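You operate a simulated robot arm through the tools that you are given. There is no shell and no other tool.

You run a simulated robot arm. Do the job below in one go: nothing can be reset, and whatever is moved stays where it is left.

JOB
Unbolt, open the door 1.5 m by remote, then lock the remote out.

Only the result counts: the job must be done as asked and must still hold three seconds after the hand-in. Knocking over, shifting, dropping, spilling or breaking anything else fails it.

ROBOT AND FRAMES
A 7-joint arm with a two-finger parallel gripper, fixed in place. Base frame: the origin is on the floor under the middle of its stand, x ahead of it, y to its left, z up; the work surface is at about z = 90. Units: cm, degrees, N and s.
It reaches about 124.7 cm from its shoulder. Its first joint turns from -132.0 to 132.0 degrees. Payload 3.91 kg.
The tool frame sits at the grasp point between the pads (the TCP): z along the fingers, y along the line on which they close. The tips reach 3 cm beyond it. The gripper opens to 11 cm. The fingers are 2 cm wide and 1 cm thick; the gripper's body (4.8 by 11.2 cm) begins 5.5 cm behind the TCP.
Orientation is told as [roll, pitch, yaw] about the base's x, y, z axes, in that order, counted from this pose: with the fingers straight down and closing along the base's y, the tool's x points along the base's -x, its y along +y and its z along -z.

CONTROLS
- The arm moves only by the tool drive_tool. Its argument "plan" is a list of rows, each a list of 3 entries, a list of its own where there are three numbers: the shift along the base's x, y, z in cm, then the turn, a rotation vector about the base's x, y, z in degrees, then the finger opening in cm, from 0 to 11. In form: [[[dx, dy, dz], [rx, ry, rz], fingers], ...]. A call has 1 to 20 rows; each row is the pose to reach, as a shift and turn from the pose commanded when the call began. Each row takes 0.2 s and may step no farther than 5 cm and 8.6 degrees from the row before; otherwise, or with a gripper value out of range, the whole call is refused. A pose out of reach is approached as far as the arm can. The call stops where the force on the tool passes 90 N (or 10 N more than at its start, if that is more) or the arm is blocked; 0.2 s more then pass. Each finger travels about 10.8 cm/s and halts on what it meets, pressing with about 43 N; the grip force reading is that of the motor and also rises with nothing between the fingers. The clock runs only during rows and for 0.2 s after the last one: add rows that repeat a pose to give the fingers time. It gives the time, the measured TCP pose, the force on the tool (base axes), the opening and the grip force at its end, in the units of the frame above (readings bear some noise), with the torque about the TCP (base axes, N m) and any sound that the robot's microphone picked up.
- Cameras (640 x 400 px; columns grow to the right, rows downward): "scene" is fixed at [39.91, -49.97, 163.21]; the picture's right is [0.79, -0.62, 0.00], its down [-0.18, -0.22, -0.96] and it looks along [0.59, 0.75, -0.28] (base axes); focal length 308 px, centre (320, 200). "wrist" rides on the gripper at [7.2, 1.7, -10.3] in the tool frame; the picture's right is [-0.23, 0.97, 0.00], its down [-0.76, -0.18, -0.62] and it looks along [-0.61, -0.14, 0.78] (tool axes); focal length 222 px, centre (320, 200).
- camera(camera): a new picture of that camera. The clock stands still meanwhile.
- probe_pixels(camera, pixels): for up to 12 pixels [column, row] of the newest picture of that camera ("zoom" is the newest enlarged one), the place [x, y, z] in the base frame of the surface seen there, good to about 0.2 cm. The clock stands still meanwhile.
- close_up(camera, box): a new picture of the part [left, top, right, bottom] of that camera's present view, enlarged. The clock stands still meanwhile.
- job_done(): hands the job in; it is judged then, once.

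Leave the gripper open and the arm clear of the work at the hand-in unless told otherwise.

The tools are called by a JSON object that holds its "name" and its "arguments". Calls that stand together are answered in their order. drive_tool: Moves the arm, as the interface text tells. Its arguments: {"type":"object","properties":{"plan":{"type":"array","items":{"type":"array"}}},"required":["plan"]} The other tools are called the same way: camera (camera) takes a picture; probe_pixels (camera, pixels) gives the place of the surface under pixels of a picture; close_up (camera, box) takes an enlarged picture of a part of a camera's view; job_done () hands the job in.

At the start:

```text
t: 0.0
ee_pos: [63.89, 11.23, 156.69]
tool_rot: [0.0, 0.0, 0.1]
ft_force: [-0.8, -0.8, -0.4]
torque: [0.02, 0.01, 0.0]
gripper_width: 10.99
grasp_force: 0.0
```

scene: 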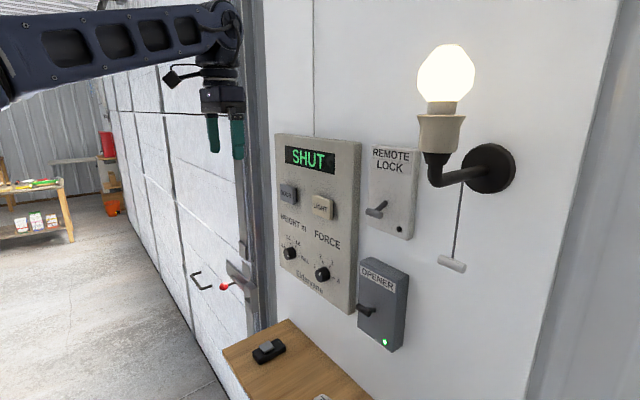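
wrist: 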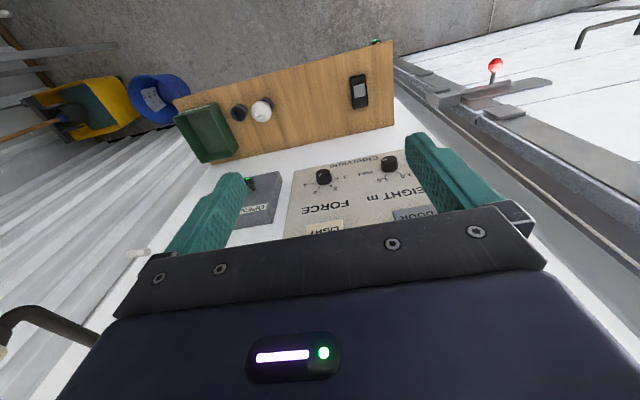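

I see a wall panel reading "SHUT" with DOOR and LIGHT buttons and HEIGHT m and FORCE knobs. There is also a REMOTE LOCK switch, an OPENER switch, a bolt with a red knob near (225,287), and a remote on the shelf near (268,350). I'll take enlarged views of each first.

{"name": "close_up", "arguments": {"camera": "scene", "box": [265, 125, 425, 225]}}

{"name": "close_up", "arguments": {"camera": "scene", "box": [265, 220, 425, 320]}}

{"name": "close_up", "arguments": {"camera": "scene", "box": [170, 230, 298, 310]}}

{"name": "close_up", "arguments": {"camera": "scene", "box": [220, 300, 380, 400]}}

{"name": "close_up", "arguments": {"camera": "wrist", "box": [160, 20, 416, 180]}}

```text
4.00 times, centred on (345, 175) of scene
```

zoom: 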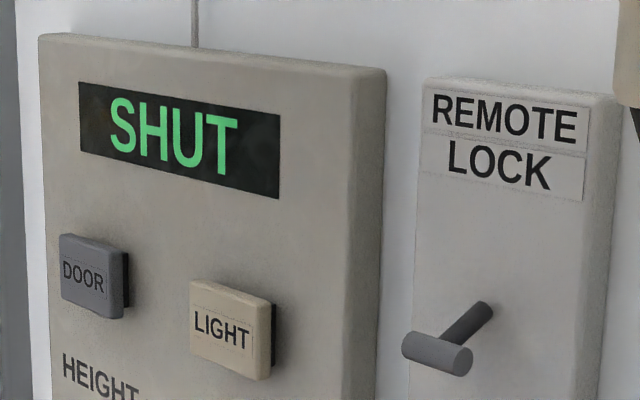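

```text
4.00 times, centred on (345, 270) of scene
```

zoom: 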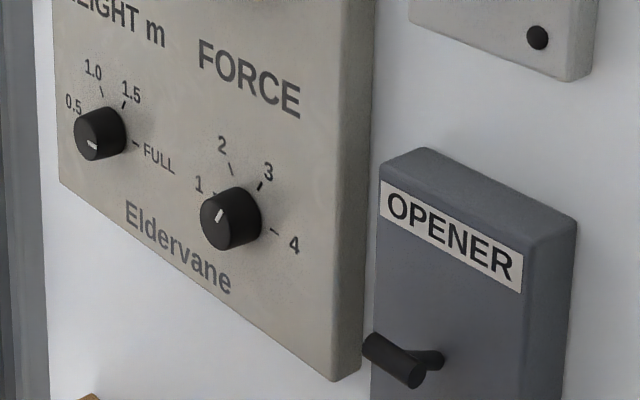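

```text
5.00 times, centred on (234, 270) of scene
```

zoom: 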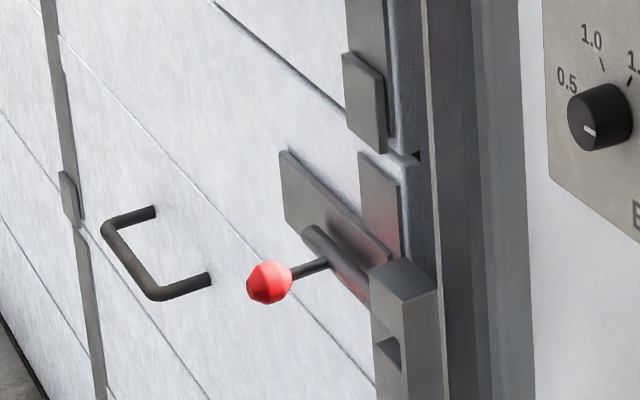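

```text
4.00 times, centred on (300, 350) of scene
```

zoom: 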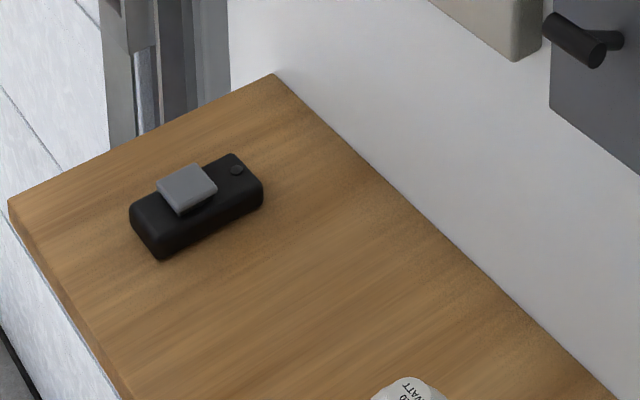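

```text
2.50 times, centred on (288, 100) of wrist
```

zoom: 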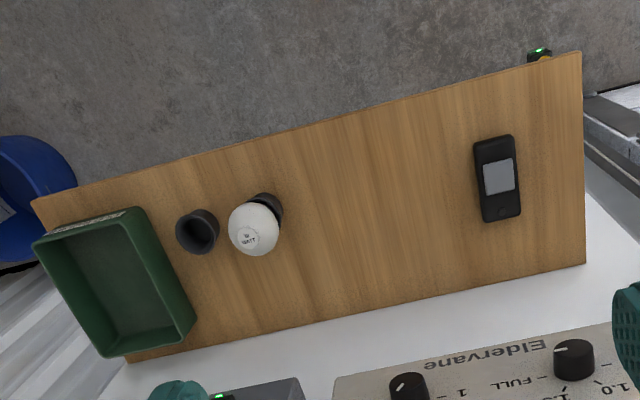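

Next I'll enlarge the height knob, the lock switch and the opener switch, and the thing under the shelf's front edge.

{"name": "close_up", "arguments": {"camera": "scene", "box": [274, 228, 338, 268]}}

{"name": "close_up", "arguments": {"camera": "scene", "box": [350, 180, 430, 230]}}

{"name": "close_up", "arguments": {"camera": "scene", "box": [340, 300, 420, 350]}}

{"name": "close_up", "arguments": {"camera": "wrist", "box": [340, 30, 404, 70]}}

{"name": "close_up", "arguments": {"camera": "wrist", "box": [280, 130, 440, 230]}}

{"name": "close_up", "arguments": {"camera": "wrist", "box": [400, 20, 640, 170]}}

```text
10.00 times, centred on (306, 248) of scene
```

zoom: 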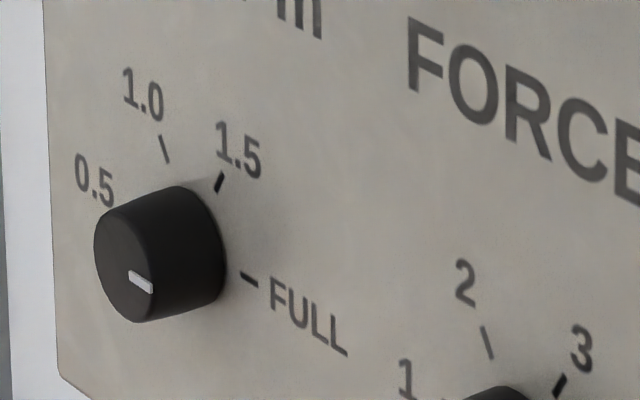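

```text
8.00 times, centred on (390, 205) of scene
```

zoom: 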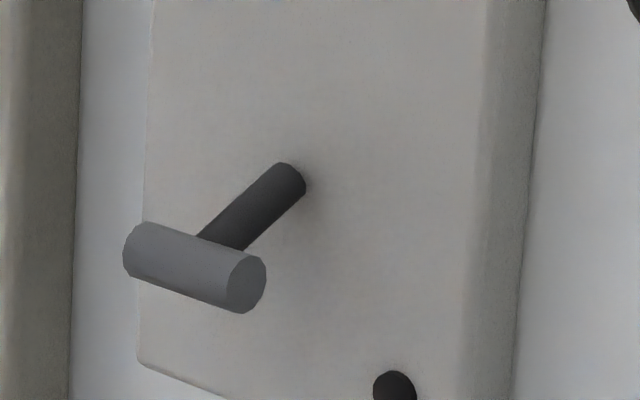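

```text
8.00 times, centred on (380, 325) of scene
```

zoom: 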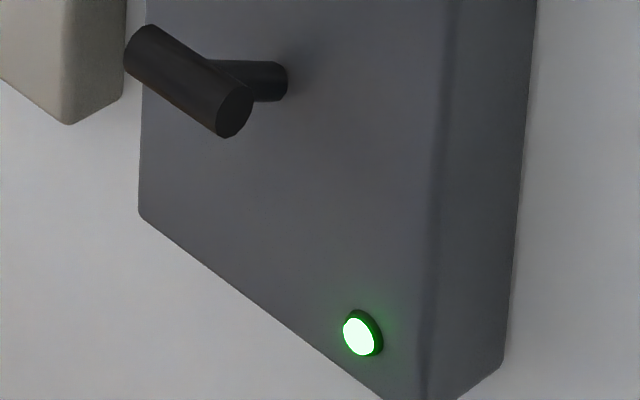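

```text
10.00 times, centred on (372, 50) of wrist
```

zoom: 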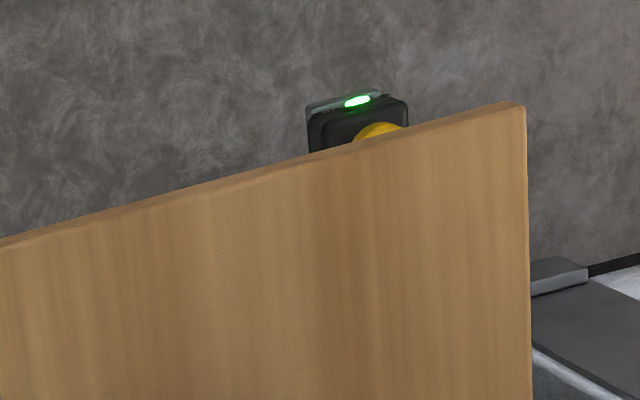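

```text
4.00 times, centred on (360, 180) of wrist
```

zoom: 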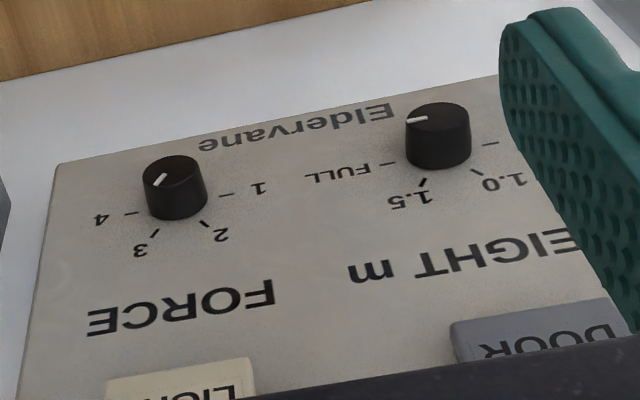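

```text
2.67 times, centred on (520, 95) of wrist
```

zoom: 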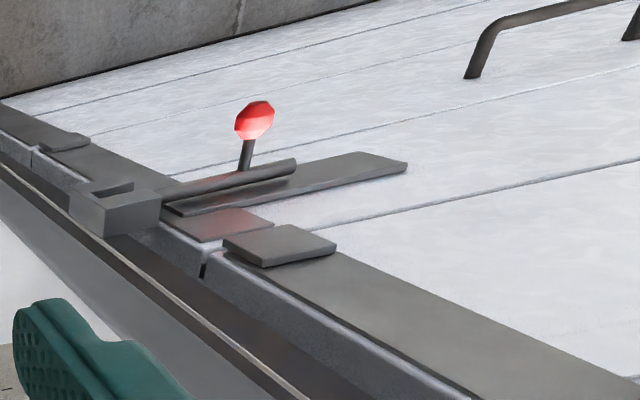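

I'll probe the wall panel, knobs, switches, bolt and remote on a new scene picture to get the geometry.

{"name": "camera", "arguments": {"camera": "scene"}}

{"name": "probe_pixels", "arguments": {"camera": "scene", "pixels": [[280, 150], [355, 160], [280, 260], [350, 300], [288, 193], [322, 208], [290, 254], [321, 274], [376, 209], [400, 228], [370, 309], [385, 343]]}}

{"name": "probe_pixels", "arguments": {"camera": "scene", "pixels": [[224, 287], [233, 283], [240, 285], [230, 270], [245, 262], [246, 292], [250, 300], [243, 250], [200, 260], [200, 285], [265, 348], [281, 345]]}}

{"name": "probe_pixels", "arguments": {"camera": "scene", "pixels": [[257, 355], [269, 346], [279, 342], [240, 350], [290, 325], [330, 370], [270, 100], [400, 100], [560, 300], [150, 200], [195, 290], [452, 264]]}}

```text
taken
```

scene: 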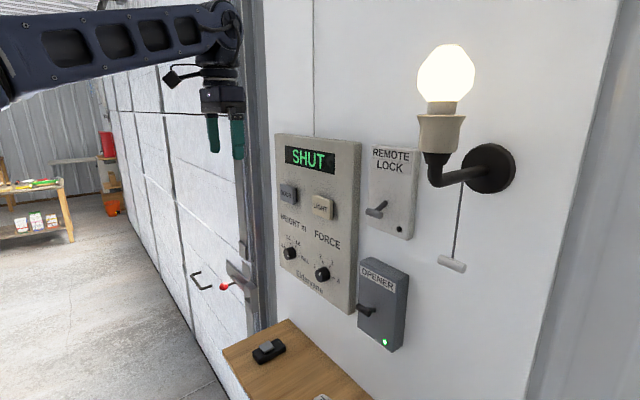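

```text
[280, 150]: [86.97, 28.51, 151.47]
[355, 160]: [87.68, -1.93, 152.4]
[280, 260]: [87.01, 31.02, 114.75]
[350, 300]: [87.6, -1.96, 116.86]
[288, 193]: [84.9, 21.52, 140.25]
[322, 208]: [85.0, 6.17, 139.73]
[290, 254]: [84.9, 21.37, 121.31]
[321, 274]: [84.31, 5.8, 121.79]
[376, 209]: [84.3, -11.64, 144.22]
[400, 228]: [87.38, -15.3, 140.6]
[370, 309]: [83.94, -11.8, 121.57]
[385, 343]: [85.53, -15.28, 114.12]
```

```text
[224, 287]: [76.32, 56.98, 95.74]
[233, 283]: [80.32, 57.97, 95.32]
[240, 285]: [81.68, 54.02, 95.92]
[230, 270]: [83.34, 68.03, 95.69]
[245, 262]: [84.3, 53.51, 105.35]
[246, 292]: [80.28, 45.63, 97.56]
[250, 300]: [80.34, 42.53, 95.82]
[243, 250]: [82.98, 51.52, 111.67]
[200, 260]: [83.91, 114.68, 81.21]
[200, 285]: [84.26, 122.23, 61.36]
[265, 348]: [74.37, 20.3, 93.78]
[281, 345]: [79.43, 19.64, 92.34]
```

```text
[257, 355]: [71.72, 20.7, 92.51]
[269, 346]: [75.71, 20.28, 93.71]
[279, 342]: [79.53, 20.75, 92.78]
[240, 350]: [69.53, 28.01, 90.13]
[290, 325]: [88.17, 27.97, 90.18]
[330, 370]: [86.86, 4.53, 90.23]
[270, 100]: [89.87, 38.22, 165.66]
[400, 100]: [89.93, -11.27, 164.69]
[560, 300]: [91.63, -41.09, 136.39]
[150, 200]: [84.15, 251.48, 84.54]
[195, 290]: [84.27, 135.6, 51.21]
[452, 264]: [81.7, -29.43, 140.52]
```

The wall's face is at x≈90, with the panel front at about 87, and everything faces −x. The bolt runs along y at z≈96, with its red ball at about (76, 57, 96). The height knob points to FULL. I'll move the open gripper, fingers down, toward the bolt so the wrist camera can show it closer.

{"name": "drive_tool", "arguments": {"plan": [[[0, 3, -2.5], [0, 0, 0], 11], [[0, 6.5, -5.5], [0, 0, 0], 11], [[0, 10, -8.5], [0, 0, 0], 11], [[0, 13.5, -11.5], [0, 0, 0], 11], [[0, 17, -14.5], [0, 0, 0], 11], [[0, 20.5, -17.5], [0, 0, 0], 11], [[0, 24, -20.5], [0, 0, 0], 11], [[0, 27.5, -23.5], [0, 0, 0], 11], [[0, 31, -26.5], [0, 0, 0], 11], [[0, 34.5, -29.5], [0, 0, 0], 11], [[0, 38, -32.5], [0, 0, 0], 11], [[0, 41.5, -35.5], [0, 0, 0], 11], [[0, 44, -38], [0, 0, 0], 11], [[0, 45, -39], [0, 0, 0], 11]]}}

{"name": "camera", "arguments": {"camera": "wrist"}}

{"name": "camera", "arguments": {"camera": "scene"}}

```text
t: 3.0
ee_pos: [63.87, 56.18, 117.66]
tool_rot: [-0.1, 0.0, 0.1]
ft_force: [0.3, -0.1, -0.3]
torque: [0.02, 0.0, 0.01]
gripper_width: 11.01
grasp_force: 0.1
```

```text
taken
```

wrist: 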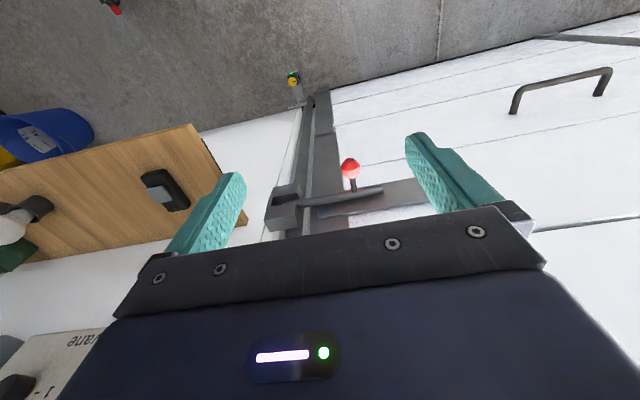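

```text
taken
```

scene: 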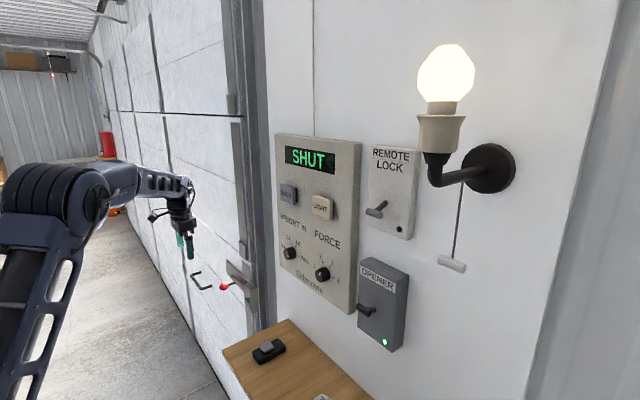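

The wrist view now shows the red ball at about (350,168) and the bolt rod running to the keep at about (285,205). I'll enlarge it.

{"name": "close_up", "arguments": {"camera": "wrist", "box": [250, 130, 410, 230]}}

{"name": "probe_pixels", "arguments": {"camera": "wrist", "pixels": [[350, 168], [353, 184], [378, 190], [345, 194], [310, 201], [283, 195], [283, 212], [410, 185], [330, 214], [293, 77], [320, 120], [600, 80]]}}

{"name": "close_up", "arguments": {"camera": "wrist", "box": [60, 0, 380, 200]}}

```text
4.00 times, centred on (330, 180) of wrist
```

zoom: 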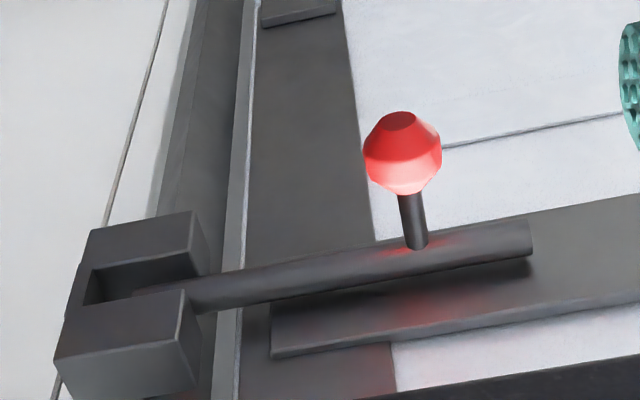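

```text
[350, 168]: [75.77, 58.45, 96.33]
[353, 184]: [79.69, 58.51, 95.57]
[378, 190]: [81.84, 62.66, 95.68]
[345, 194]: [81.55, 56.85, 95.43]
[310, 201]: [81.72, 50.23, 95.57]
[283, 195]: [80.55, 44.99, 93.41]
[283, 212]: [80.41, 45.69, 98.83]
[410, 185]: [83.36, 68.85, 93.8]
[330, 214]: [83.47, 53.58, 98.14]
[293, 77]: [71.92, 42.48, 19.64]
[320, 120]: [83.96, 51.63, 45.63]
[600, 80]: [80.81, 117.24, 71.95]
```

```text
2.00 times, centred on (220, 100) of wrist
```

zoom: 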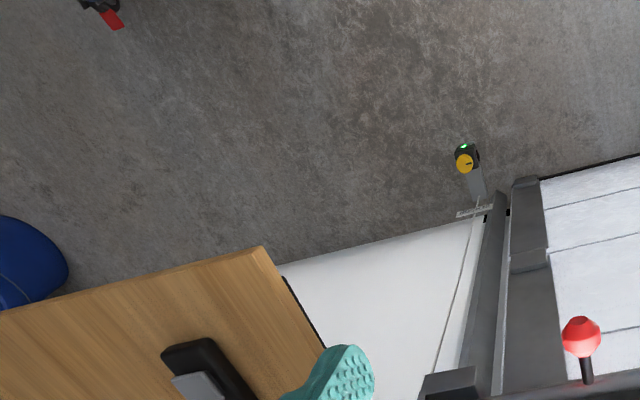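

The bolt is a plain slide bolt. Its rod sits in an open-fronted keep at y≈43–47, and the ball's centre is at about (76.5, 58.5, 95.2). I'll tilt the gripper 40° so it comes in from the front and above, and stop 12 cm short of the ball.

{"name": "drive_tool", "arguments": {"plan": [[[1, 0.5, -2.5], [0, -8, 0], 8], [[2, 1, -5], [0, -16, 0], 8], [[3, 1.5, -8], [0, -24, 0], 8], [[4, 2, -11], [0, -32, 0], 8], [[4.8, 2.3, -13.2], [0, -40, 0], 8], [[4.8, 2.3, -13.2], [0, -40, 0], 8]]}}

{"name": "camera", "arguments": {"camera": "wrist"}}

{"name": "camera", "arguments": {"camera": "scene"}}

```text
t: 4.4
ee_pos: [68.8, 58.53, 104.62]
tool_rot: [0.0, -40.1, 0.1]
ft_force: [-0.4, 0.3, -0.2]
torque: [-0.01, -0.03, 0.03]
gripper_width: 8.01
grasp_force: 0.0
```

```text
taken
```

wrist: 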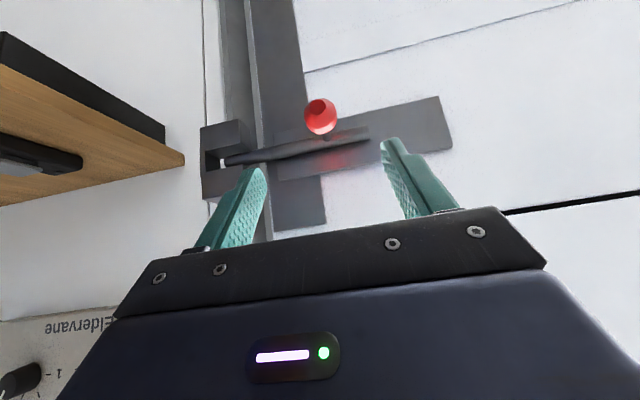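

```text
taken
```

scene: 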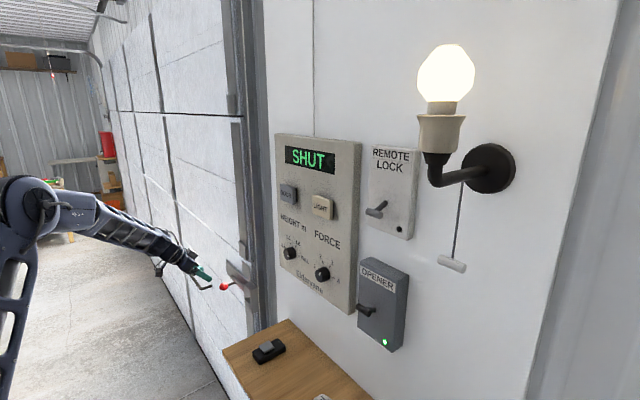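

I'll check the ball, the rod ends and the keep from this new angle, with the ball at (320,117), the rod tip at (222,161) and the rod's left end at (368,133).

{"name": "probe_pixels", "arguments": {"camera": "wrist", "pixels": [[320, 117], [308, 118], [333, 118], [320, 105], [321, 133], [368, 133], [224, 162], [240, 157], [206, 135], [244, 130], [230, 200], [450, 120]]}}

{"name": "close_up", "arguments": {"camera": "wrist", "box": [180, 80, 468, 260]}}

```text
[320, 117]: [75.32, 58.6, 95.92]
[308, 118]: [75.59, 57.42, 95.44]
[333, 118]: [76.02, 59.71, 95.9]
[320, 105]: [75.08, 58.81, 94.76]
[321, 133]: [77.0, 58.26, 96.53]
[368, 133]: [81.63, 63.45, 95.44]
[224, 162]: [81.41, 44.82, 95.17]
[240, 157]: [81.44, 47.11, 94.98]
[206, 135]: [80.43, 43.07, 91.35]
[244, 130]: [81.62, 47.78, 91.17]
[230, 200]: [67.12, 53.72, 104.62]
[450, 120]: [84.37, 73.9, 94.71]
```

```text
2.22 times, centred on (324, 170) of wrist
```

zoom: 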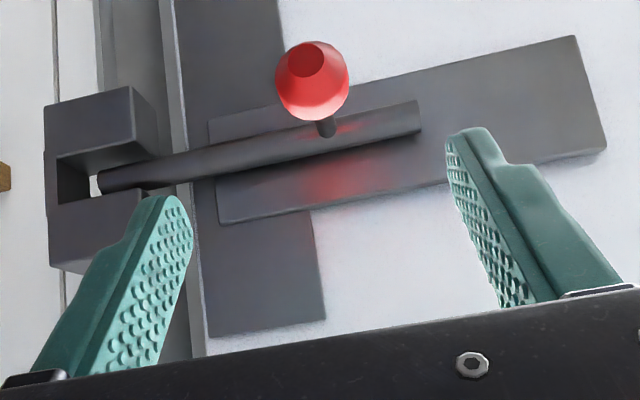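

The ball's centre is about (76.4, 58.5, 95.2), the rod's tip is at y≈44.5 and the keep's left face is at y≈48. I'll advance along the fingers, close on the ball, and read the grip.

{"name": "drive_tool", "arguments": {"plan": [[[2.6, 0, -3.1], [0, 0, 0], 8], [[5.2, 0, -6.2], [0, 0, 0], 8], [[7.6, 0, -9.2], [0, 0, 0], 8], [[7.6, 0, -9.2], [0, 0, 0], 8], [[7.6, 0, -9.2], [0, 0, 0], 5], [[7.6, 0, -9.2], [0, 0, 0], 2], [[7.6, 0, -9.2], [0, 0, 0], 2], [[7.6, 0, -9.2], [0, 0, 0], 2]]}}

{"name": "camera", "arguments": {"camera": "wrist"}}

```text
t: 6.2
ee_pos: [76.33, 58.44, 95.23]
tool_rot: [0.0, -39.9, 0.1]
ft_force: [6.0, 7.0, -1.8]
torque: [0.06, -0.24, 0.05]
gripper_width: 3.26
grasp_force: 44.9
```

```text
taken
```

wrist: 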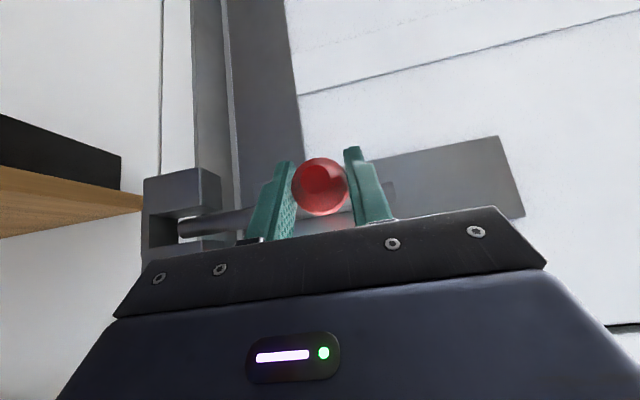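

The fingers hold the ball at 3.26 cm opening. I'll slide it toward +y, out of the keep, in 1 cm steps.

{"name": "drive_tool", "arguments": {"plan": [[[0, 1, 0], [0, 0, 0], 2], [[0, 2, 0], [0, 0, 0], 2], [[0, 3, 0], [0, 0, 0], 2], [[0, 4, 0], [0, 0, 0], 2], [[0, 5, 0], [0, 0, 0], 2], [[0, 6, 0], [0, 0, 0], 2]]}}

{"name": "camera", "arguments": {"camera": "wrist"}}

{"name": "camera", "arguments": {"camera": "scene"}}

```text
t: 7.6
ee_pos: [76.47, 64.12, 95.18]
tool_rot: [-0.4, -39.9, 0.0]
ft_force: [-13.6, -49.9, 1.0]
torque: [-0.35, -0.21, -0.41]
gripper_width: 3.21
grasp_force: 45.0
```

```text
taken
```

wrist: 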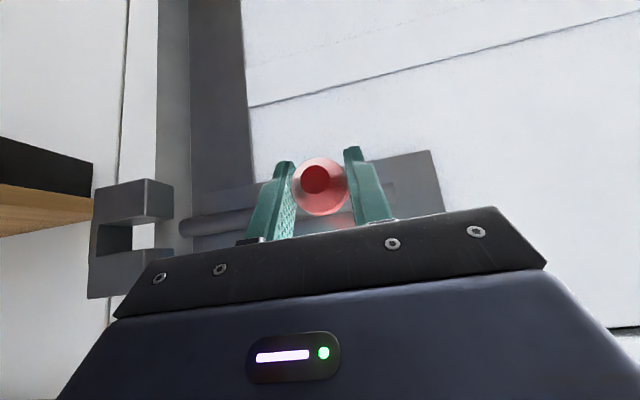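

```text
taken
```

scene: 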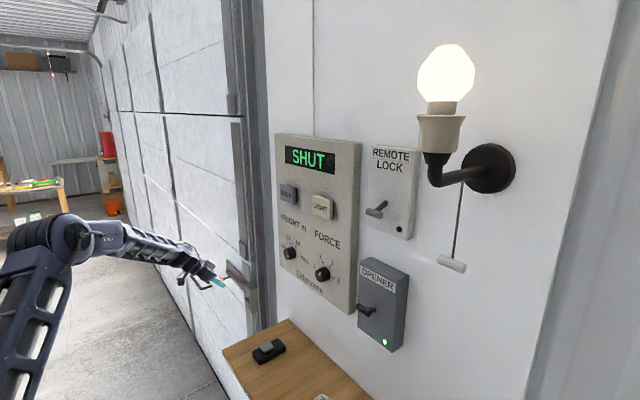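

The force rose to 50 N after about 5.7 cm of travel, so the bolt seems to be at its stop. I'll check where the rod tip (181,228) sits relative to the keep.

{"name": "close_up", "arguments": {"camera": "wrist", "box": [80, 150, 272, 270]}}

{"name": "probe_pixels", "arguments": {"camera": "wrist", "pixels": [[182, 228], [188, 226], [171, 200], [160, 230], [148, 238], [172, 254]]}}

```text
3.33 times, centred on (176, 210) of wrist
```

zoom: 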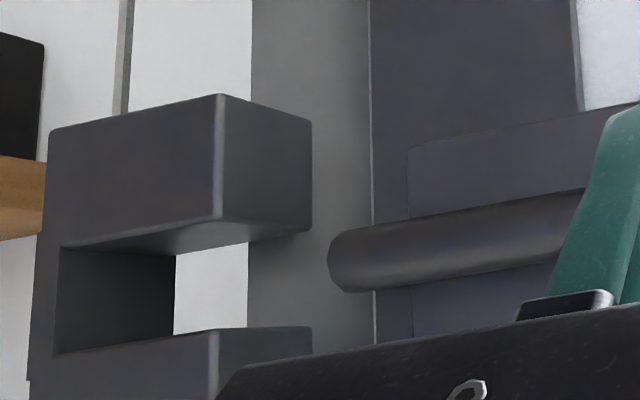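

```text
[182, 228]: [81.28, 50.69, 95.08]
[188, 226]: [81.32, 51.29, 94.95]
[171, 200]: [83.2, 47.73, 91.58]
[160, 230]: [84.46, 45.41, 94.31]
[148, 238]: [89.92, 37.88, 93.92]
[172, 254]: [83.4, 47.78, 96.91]
```

The rod's tip is at y≈50.6, about 2.8 cm clear of the keep's left face (47.8), and the bolt is against its stop. I'll ease off the push, open the fingers and back out along the finger axis.

{"name": "drive_tool", "arguments": {"plan": [[[0, -0.3, 0], [0, 0, 0], 2], [[0, -0.3, 0], [0, 0, 0], 5], [[0, -0.3, 0], [0, 0, 0], 8], [[0, -0.3, 0], [0, 0, 0], 8], [[-2.6, -0.3, 3.1], [0, 0, 0], 8], [[-5.2, -0.3, 6.2], [0, 0, 0], 8], [[-7.8, -0.3, 9.3], [0, 0, 0], 8], [[-10.4, -0.3, 12.4], [0, 0, 0], 8]]}}

{"name": "camera", "arguments": {"camera": "wrist"}}

```text
t: 9.4
ee_pos: [65.86, 64.32, 107.71]
tool_rot: [-0.1, -40.0, 0.1]
ft_force: [0.5, -0.7, -1.6]
torque: [-0.02, 0.0, 0.0]
gripper_width: 8.0
grasp_force: 0.1
```

```text
taken
```

wrist: 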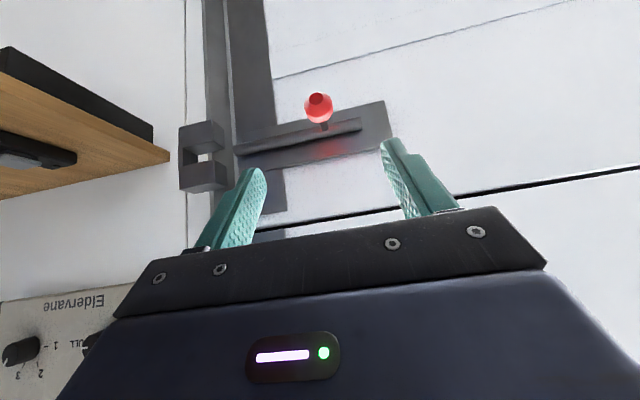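

The bolt stays put, with the ball at (318,107). Next is the height knob. I'll swing right to about (70, 21.4, 121.3) while turning the fingers to point straight at the wall.

{"name": "drive_tool", "arguments": {"plan": [[[-1, -4, 1.2], [0, -5, 0], 8], [[-1, -8, 2.5], [0, -10, 0], 8], [[-1, -12, 4], [0, -15, 0], 8], [[-1, -16, 5.5], [0, -20, 0], 8], [[-0.5, -20, 7], [0, -25, 0], 8], [[0, -24, 8.5], [0, -30, 0], 8], [[0.5, -28, 10], [0, -35, 0], 8], [[1, -32, 11], [0, -40, 0], 8], [[2, -36, 12], [0, -45, 0], 8], [[3, -40, 13], [0, -50, 0], 8], [[4, -43, 13.6], [0, -50, 0], 8], [[4, -43, 13.6], [0, -50, 0], 8]]}}

{"name": "camera", "arguments": {"camera": "wrist"}}

{"name": "camera", "arguments": {"camera": "scene"}}

```text
t: 12.0
ee_pos: [69.87, 21.37, 121.35]
tool_rot: [-125.7, -89.9, 125.5]
ft_force: [-0.3, -0.4, 0.7]
torque: [0.0, -0.01, -0.01]
gripper_width: 7.99
grasp_force: 0.1
```

```text
taken
```

wrist: 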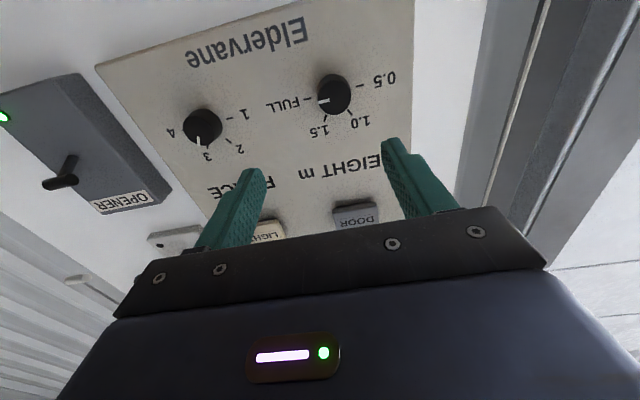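

```text
taken
```

scene: 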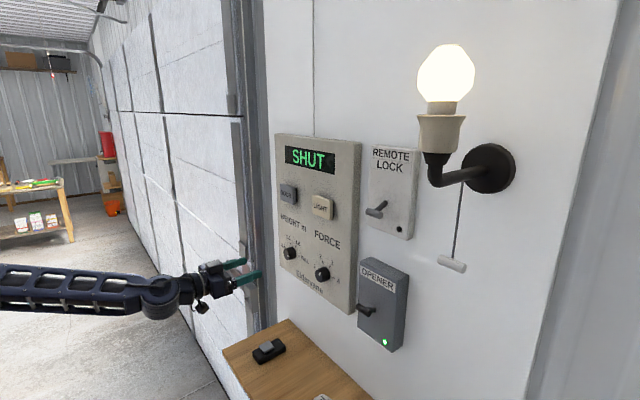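

I'll enlarge the knobs in the wrist view and probe the height knob at (333,95), its base and its ticks.

{"name": "close_up", "arguments": {"camera": "wrist", "box": [260, 50, 420, 150]}}

{"name": "probe_pixels", "arguments": {"camera": "wrist", "pixels": [[326, 98], [335, 98], [340, 90], [333, 78], [347, 92], [306, 98], [325, 117], [351, 112], [359, 87], [320, 102], [330, 140]]}}

{"name": "probe_pixels", "arguments": {"camera": "zoom", "pixels": [[250, 200], [270, 160], [310, 130], [350, 180], [340, 220], [300, 235], [280, 205], [230, 190], [240, 205]]}}

```text
4.00 times, centred on (340, 100) of wrist
```

zoom: 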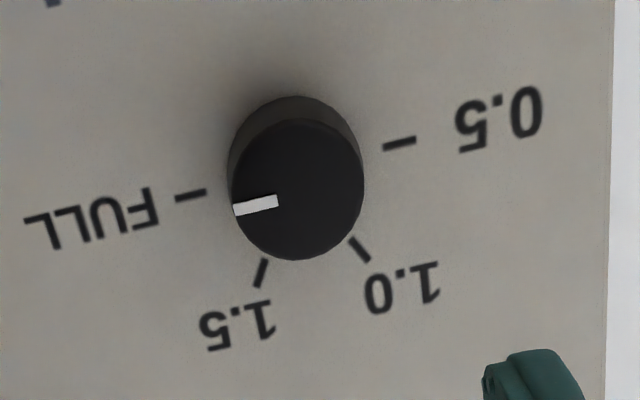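

```text
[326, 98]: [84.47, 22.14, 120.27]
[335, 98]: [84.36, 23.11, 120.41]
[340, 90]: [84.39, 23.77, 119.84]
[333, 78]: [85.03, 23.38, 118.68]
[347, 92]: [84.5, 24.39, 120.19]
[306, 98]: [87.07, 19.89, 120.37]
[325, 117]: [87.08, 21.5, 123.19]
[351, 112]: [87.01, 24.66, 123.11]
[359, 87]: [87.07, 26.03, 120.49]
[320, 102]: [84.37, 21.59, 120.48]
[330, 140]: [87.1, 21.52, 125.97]
```

```text
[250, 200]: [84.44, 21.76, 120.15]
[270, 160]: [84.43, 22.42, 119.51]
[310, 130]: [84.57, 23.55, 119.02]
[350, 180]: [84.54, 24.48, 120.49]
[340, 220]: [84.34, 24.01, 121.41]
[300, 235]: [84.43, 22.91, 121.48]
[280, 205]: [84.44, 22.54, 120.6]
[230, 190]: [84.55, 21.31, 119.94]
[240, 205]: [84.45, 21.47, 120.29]
```

The ticks put the knob's axis at about y=22.95, z=120.4. Its front is at x≈84.4, the panel at 87.07, and the radius is about 1.65. FULL is at 90° to the right and 1.5 at about 30° right of up, so the turn is 60° counter-clockwise, rx=−60. I'll line up with a +30° pre-roll, advance and grip.

{"name": "drive_tool", "arguments": {"plan": [[[0, 0.8, -0.5], [7.5, 0, 0], 8], [[0, 1.58, -0.95], [15, 0, 0], 8], [[0, 1.58, -0.95], [22.5, 0, 0], 8], [[0, 1.58, -0.95], [30, 0, 0], 8], [[4, 1.58, -0.95], [30, 0, 0], 8], [[8, 1.58, -0.95], [30, 0, 0], 8], [[8, 1.58, -0.95], [30, 0, 0], 8]]}}

{"name": "camera", "arguments": {"camera": "wrist"}}

{"name": "camera", "arguments": {"camera": "scene"}}

```text
t: 13.6
ee_pos: [77.92, 22.78, 120.3]
tool_rot: [89.9, -60.0, -90.0]
ft_force: [-0.3, -0.8, -0.3]
torque: [0.0, -0.01, -0.01]
gripper_width: 8.01
grasp_force: 0.0
```

```text
taken
```

wrist: 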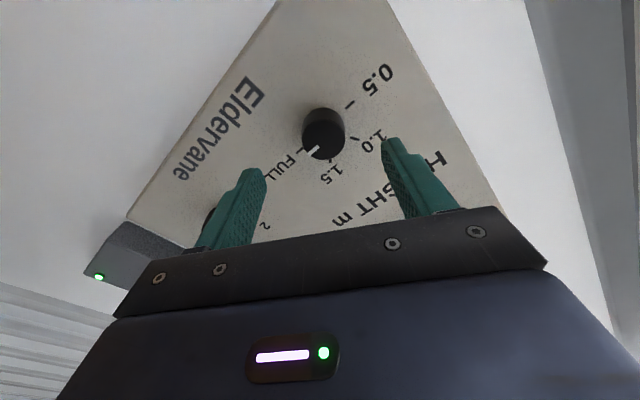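

```text
taken
```

scene: 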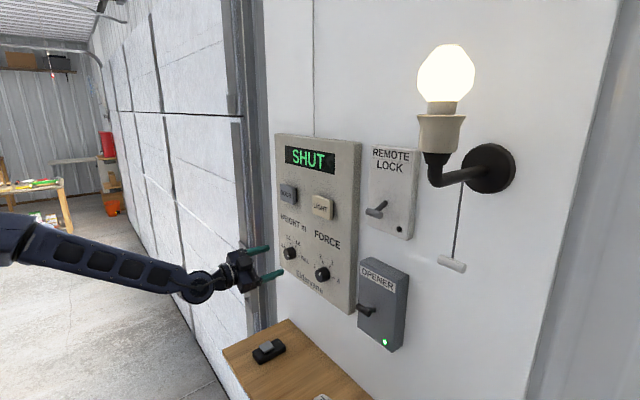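

The fingers straddle the knob, the TCP is at x=77.9 and y≈22.8, and nothing is in the way. I'll advance 5.4 cm and close on the knob.

{"name": "drive_tool", "arguments": {"plan": [[[2.5, 0.1, 0.05], [0, 0, 0], 8], [[5.0, 0.1, 0.05], [0, 0, 0], 8], [[5.5, 0.1, 0.05], [0, 0, 0], 8], [[5.5, 0.1, 0.05], [0, 0, 0], 5], [[5.5, 0.1, 0.05], [0, 0, 0], 2.5], [[5.5, 0.1, 0.05], [0, 0, 0], 2.5], [[5.5, 0.1, 0.05], [0, 0, 0], 2.5]]}}

{"name": "camera", "arguments": {"camera": "wrist"}}

```text
t: 15.2
ee_pos: [83.43, 23.04, 120.5]
tool_rot: [90.1, -60.0, -90.1]
ft_force: [7.3, 10.1, 8.5]
torque: [0.0, -0.05, 0.5]
gripper_width: 3.67
grasp_force: 45.1
```

```text
taken
```

wrist: 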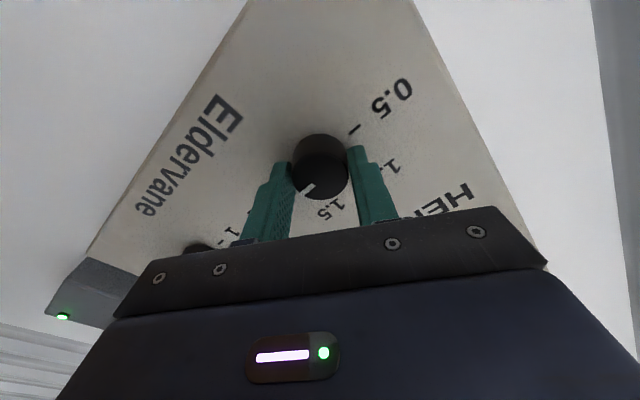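

The knob is gripped at 3.67 cm opening, with a slight side load. I'll turn it −60° about x in 7.5° steps.

{"name": "drive_tool", "arguments": {"plan": [[[0, 0.1, 0.05], [-7.5, 0, 0], 2.5], [[0, 0.1, 0.05], [-15, 0, 0], 2.5], [[0, 0.1, 0.05], [-22.5, 0, 0], 2.5], [[0, 0.1, 0.05], [-30, 0, 0], 2.5], [[0, 0.1, 0.05], [-37.5, 0, 0], 2.5], [[0, 0.1, 0.05], [-45, 0, 0], 2.5], [[0, 0.1, 0.05], [-52.5, 0, 0], 2.5], [[0, 0.1, 0.05], [-60, 0, 0], 2.5], [[0, 0.1, 0.05], [-60, 0, 0], 2.5]]}}

{"name": "camera", "arguments": {"camera": "wrist"}}

{"name": "close_up", "arguments": {"camera": "scene", "box": [250, 130, 410, 330]}}

```text
t: 17.2
ee_pos: [83.37, 23.09, 120.45]
tool_rot: [-90.0, -60.0, 90.0]
ft_force: [7.9, 3.1, 10.7]
torque: [0.0, -0.46, 0.26]
gripper_width: 3.62
grasp_force: 45.5
```

```text
taken
```

wrist: 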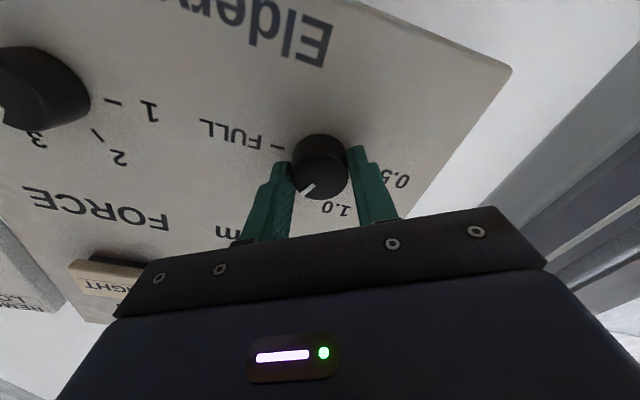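

```text
2.00 times, centred on (330, 230) of scene
```

zoom: 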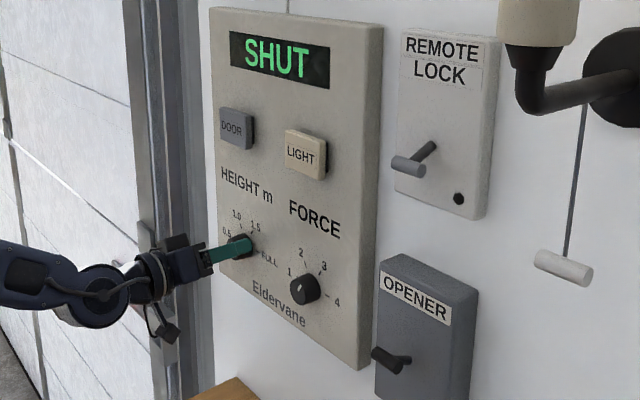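

The knob turned with the gripper, and the pointer did not slip relative to the fingers. I'll open and back off 12 cm to check it.

{"name": "drive_tool", "arguments": {"plan": [[[0, 0, 0], [0, 0, 0], 5], [[0, 0, 0], [0, 0, 0], 8], [[0, 0, 0], [0, 0, 0], 8], [[-4, 0, 0], [0, 0, 0], 8], [[-8, 0, 0], [7.5, 0, 0], 8], [[-12, 0, 0], [15, 0, 0], 8], [[-13, 0, 0], [22.5, 0, 0], 8], [[-13, 0, 0], [30, 0, 0], 8], [[-13, 0, 0], [30, 0, 0], 8]]}}

{"name": "camera", "arguments": {"camera": "wrist"}}

{"name": "close_up", "arguments": {"camera": "wrist", "box": [260, 50, 420, 150]}}

{"name": "close_up", "arguments": {"camera": "scene", "box": [274, 228, 338, 268]}}

```text
t: 19.2
ee_pos: [70.46, 23.16, 120.47]
tool_rot: [104.9, -90.0, -104.9]
ft_force: [0.2, 0.2, -0.2]
torque: [0.0, 0.03, 0.01]
gripper_width: 8.03
grasp_force: 0.2
```

```text
taken
```

wrist: 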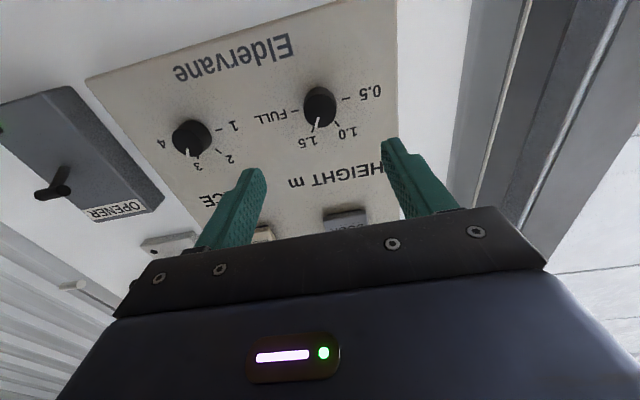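

```text
4.00 times, centred on (340, 100) of wrist
```

zoom: 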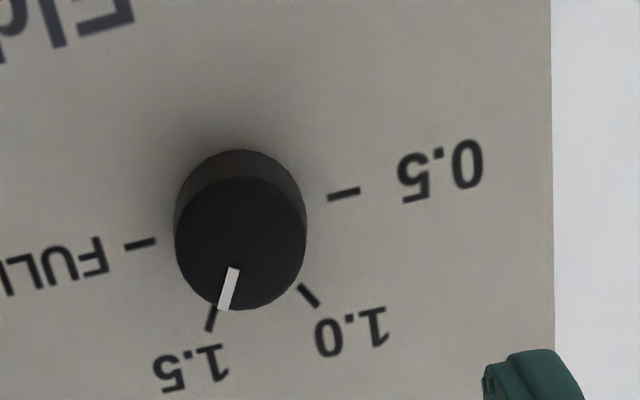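

```text
10.00 times, centred on (306, 248) of scene
```

zoom: 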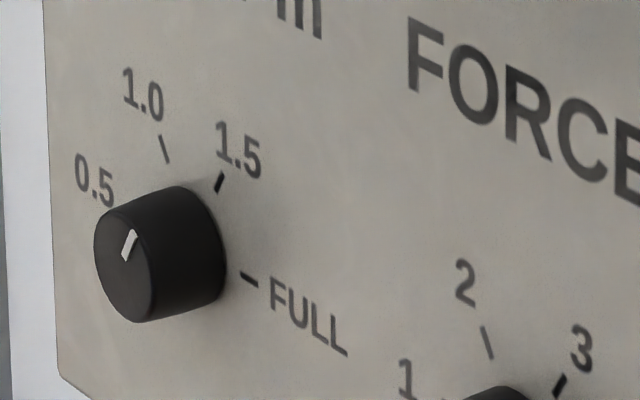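

The pointer is on the 1.5 tick. Next is the remote: I'll pull back, turn the fingers to point down, and look at the remote on the shelf.

{"name": "drive_tool", "arguments": {"plan": [[[-1, 0, 0], [0, 8.2, 0], 8], [[-2, 0, 0], [0, 16.4, 0], 8], [[-3, -0.5, 0], [0, 24.6, 0], 8], [[-4, -0.5, 0], [0, 32.8, 0], 8], [[-4.4, -1, -0.5], [0, 41, 0], 6], [[-4.4, -1, -1], [0, 49.2, 0], 4], [[-4.4, -1.5, -2], [0, 57.4, 0], 2], [[-4.4, -1.5, -3], [0, 65.6, 0], 0.5], [[-4.4, -1.5, -4], [0, 73.8, 0], 0], [[-4.4, -1.5, -5], [0, 82, 0], 0], [[-4.4, -1.5, -5.4], [0, 90, 0], 0], [[-4.4, -1.5, -5.4], [0, 90, 0], 0]]}}

{"name": "camera", "arguments": {"camera": "wrist"}}

```text
t: 21.8
ee_pos: [65.91, 21.69, 115.03]
tool_rot: [0.0, 0.0, 0.1]
ft_force: [0.0, 0.6, 0.6]
torque: [0.0, 0.0, -0.01]
gripper_width: 0.0
grasp_force: 37.1
```

```text
taken
```

wrist: 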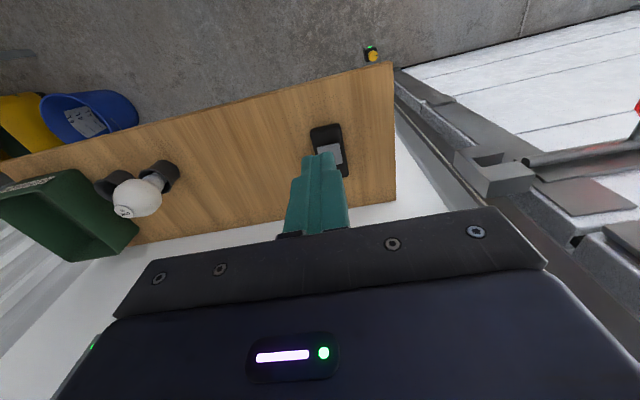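

The closed fingers hide part of the remote in the wrist view, so I'll probe its edges and button in the scene view and the visible parts in the wrist view.

{"name": "close_up", "arguments": {"camera": "wrist", "box": [290, 110, 370, 160]}}

{"name": "probe_pixels", "arguments": {"camera": "wrist", "pixels": [[325, 132], [340, 146], [342, 160], [333, 147], [346, 175], [318, 134], [340, 128], [342, 153]]}}

{"name": "close_up", "arguments": {"camera": "scene", "box": [240, 330, 304, 370]}}

{"name": "probe_pixels", "arguments": {"camera": "zoom", "pixels": [[195, 155], [250, 130], [305, 170], [240, 190], [250, 160], [370, 110], [180, 300], [420, 190], [140, 200], [350, 70], [215, 240], [330, 140]]}}

```text
8.00 times, centred on (330, 135) of wrist
```

zoom: 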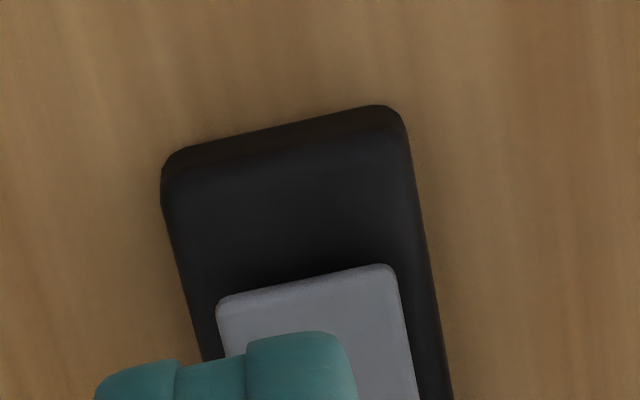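

```text
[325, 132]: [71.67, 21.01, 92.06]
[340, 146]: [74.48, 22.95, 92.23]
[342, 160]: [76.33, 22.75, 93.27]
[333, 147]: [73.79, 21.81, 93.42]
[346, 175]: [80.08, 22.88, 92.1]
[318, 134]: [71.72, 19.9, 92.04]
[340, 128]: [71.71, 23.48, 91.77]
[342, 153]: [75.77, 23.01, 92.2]
```

```text
10.00 times, centred on (272, 350) of scene
```

zoom: 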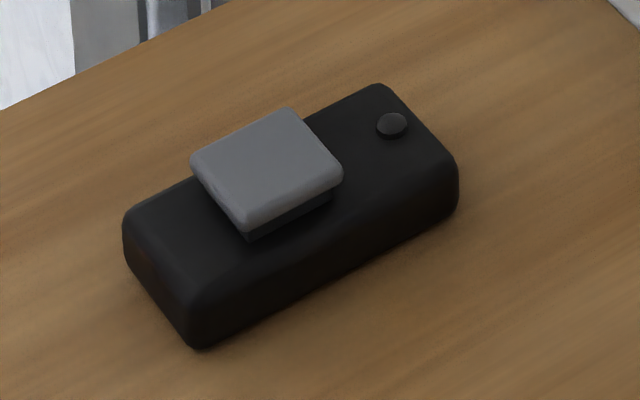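

```text
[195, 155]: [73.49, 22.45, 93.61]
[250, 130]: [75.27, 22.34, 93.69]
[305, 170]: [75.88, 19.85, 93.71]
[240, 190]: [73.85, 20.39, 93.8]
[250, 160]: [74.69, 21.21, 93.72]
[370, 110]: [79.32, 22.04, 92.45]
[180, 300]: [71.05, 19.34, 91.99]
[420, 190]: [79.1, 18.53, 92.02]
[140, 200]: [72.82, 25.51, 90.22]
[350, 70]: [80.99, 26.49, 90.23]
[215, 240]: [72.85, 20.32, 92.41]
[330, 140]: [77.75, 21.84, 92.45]
```

The remote's button spans x≈73.3–76.5 and y≈19.6–22.6, its top is at z≈93.7, and the case top is at 92.4. I'll move the closed fingertips to hover 1.5 cm above its centre (75.0, 21.1).

{"name": "drive_tool", "arguments": {"plan": [[[3, -0.2, 0], [0, 0, 0], 0], [[6, -0.4, -2], [0, 0, 0], 0], [[9.05, -0.6, -5], [0, 0, 0], 0], [[9.05, -0.6, -9], [0, 0, 0], 0], [[9.05, -0.6, -13], [0, 0, 0], 0], [[9.05, -0.6, -16.5], [0, 0, 0], 0], [[9.05, -0.6, -16.5], [0, 0, 0], 0]]}}

{"name": "camera", "arguments": {"camera": "scene"}}

{"name": "close_up", "arguments": {"camera": "scene", "box": [200, 290, 328, 370]}}

{"name": "camera", "arguments": {"camera": "wrist"}}

```text
t: 23.4
ee_pos: [74.92, 20.89, 98.52]
tool_rot: [0.0, 0.0, -0.1]
ft_force: [0.0, -1.0, -0.1]
torque: [-0.02, -0.02, -0.02]
gripper_width: 0.0
grasp_force: 37.7
```

```text
taken
```

scene: 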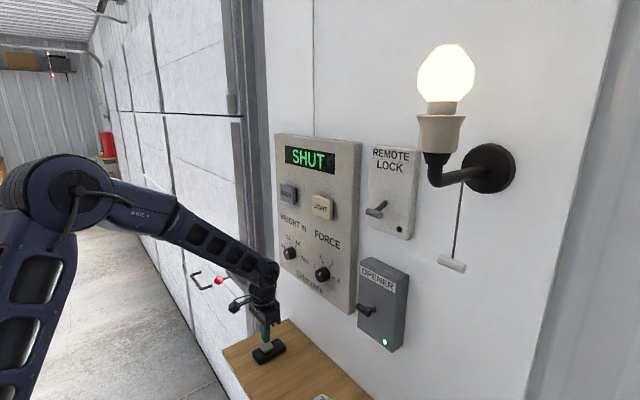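

```text
5.00 times, centred on (264, 330) of scene
```

zoom: 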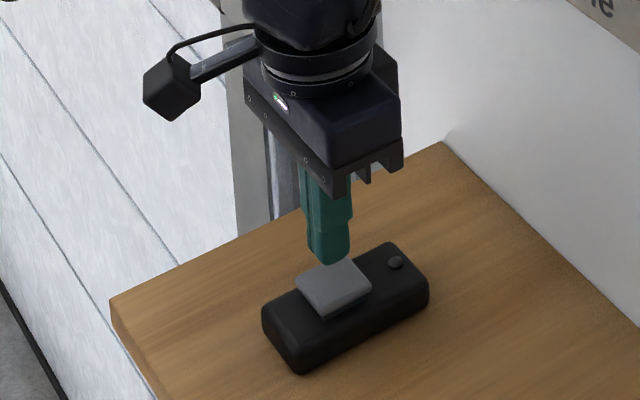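

```text
taken
```

wrist: 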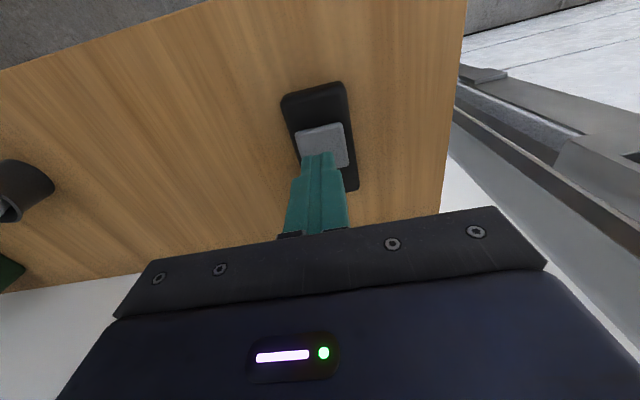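

The tips hover above the button. I'll lower them slowly and press, watching the force and listening for a click.

{"name": "drive_tool", "arguments": {"plan": [[[0.05, 0.1, -1.2], [0, 0, 0], 0], [[0.05, 0.1, -1.7], [0, 0, 0], 0], [[0.05, 0.1, -1.9], [0, 0, 0], 0], [[0.05, 0.1, -2.1], [0, 0, 0], 0], [[0.05, 0.1, -2.2], [0, 0, 0], 0]]}}

{"name": "camera", "arguments": {"camera": "scene"}}

```text
t: 24.6
ee_pos: [75.09, 20.89, 96.35]
tool_rot: [0.0, 0.0, 0.0]
ft_force: [0.8, -0.7, 1.1]
torque: [-0.04, 0.0, 0.0]
gripper_width: 0.0
grasp_force: 37.3
```

```text
taken
```

scene: 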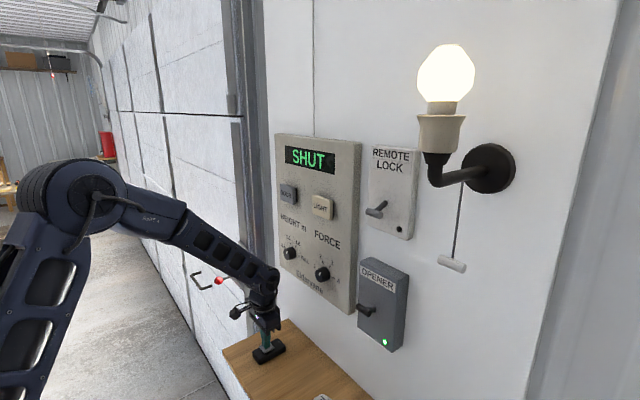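

There is only about 1 N of contact and the display still reads SHUT, so I'll keep pressing in small steps.

{"name": "drive_tool", "arguments": {"plan": [[[0, 0.1, -0.15], [0, 0, 0], 0], [[0, 0.1, -0.3], [0, 0, 0], 0], [[0, 0.1, -0.4], [0, 0, 0], 0]]}}

{"name": "camera", "arguments": {"camera": "scene"}}

```text
t: 25.4
ee_pos: [75.09, 21.07, 95.87]
tool_rot: [-0.1, 0.0, -0.1]
ft_force: [-0.5, 1.9, 3.9]
torque: [0.07, 0.03, 0.01]
gripper_width: 0.03
grasp_force: 37.1
heard: click
```

```text
taken
```

scene: 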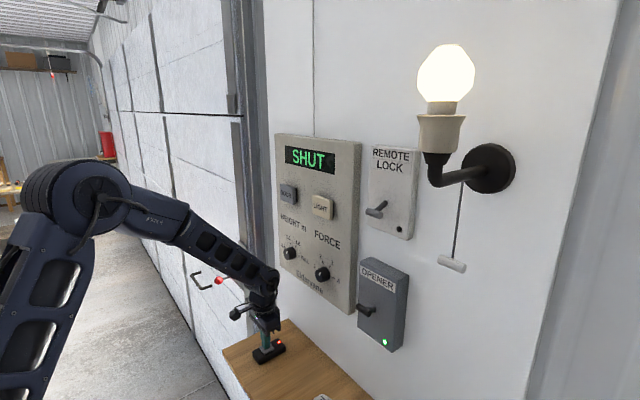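

I heard a click and the remote's LED lit red. I'll lift off and watch whether the door moves.

{"name": "drive_tool", "arguments": {"plan": [[[0, 0.1, 0.5], [0, 0, 0], 0], [[0, 0.1, 3], [0, 0, 0], 0], [[0, 0.1, 5], [0, 0, 0], 0], [[0, 0.1, 5], [0, 0, 0], 0]]}}

{"name": "camera", "arguments": {"camera": "scene"}}

```text
t: 26.4
ee_pos: [75.14, 21.13, 100.92]
tool_rot: [-0.1, -0.1, 0.2]
ft_force: [0.3, 0.5, 0.3]
torque: [0.03, -0.01, -0.01]
gripper_width: 0.0
grasp_force: 37.4
```

```text
taken
```

scene: 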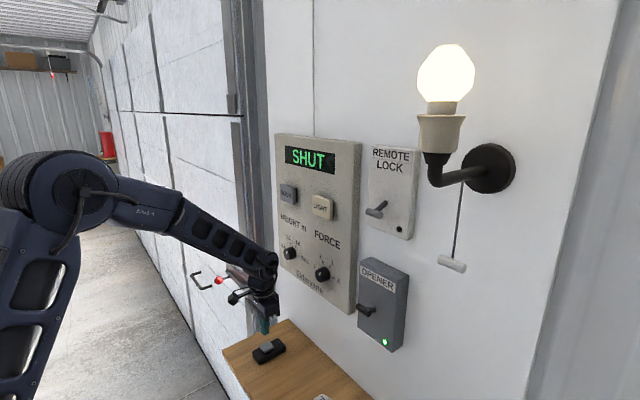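

The display still reads SHUT. I'll wait about a second and listen before drawing any conclusion.

{"name": "drive_tool", "arguments": {"plan": [[[0, 0, 1], [0, 0, 0], 0], [[0, 0, 1], [0, 0, 0], 0], [[0, 0, 1], [0, 0, 0], 0], [[0, 0, 1], [0, 0, 0], 0], [[0, 0, 1], [0, 0, 0], 0], [[0, 0, 1], [0, 0, 0], 0]]}}

{"name": "close_up", "arguments": {"camera": "scene", "box": [180, 120, 436, 380]}}

```text
t: 27.8
ee_pos: [75.06, 21.19, 101.97]
tool_rot: [0.0, 0.0, 0.0]
ft_force: [-0.2, 0.3, 0.5]
torque: [0.05, -0.03, 0.01]
gripper_width: 0.01
grasp_force: 38.1
```

```text
1.54 times, centred on (308, 250) of scene
```

zoom: 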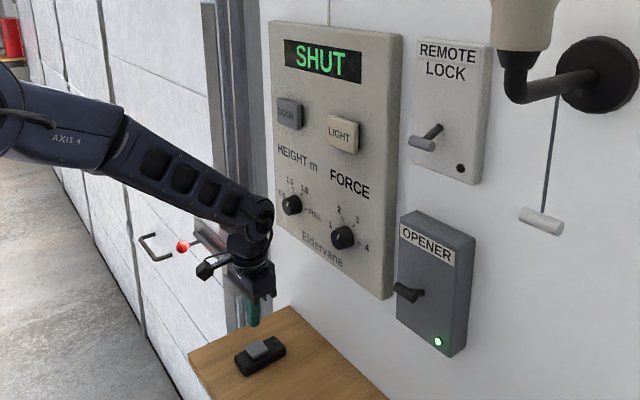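

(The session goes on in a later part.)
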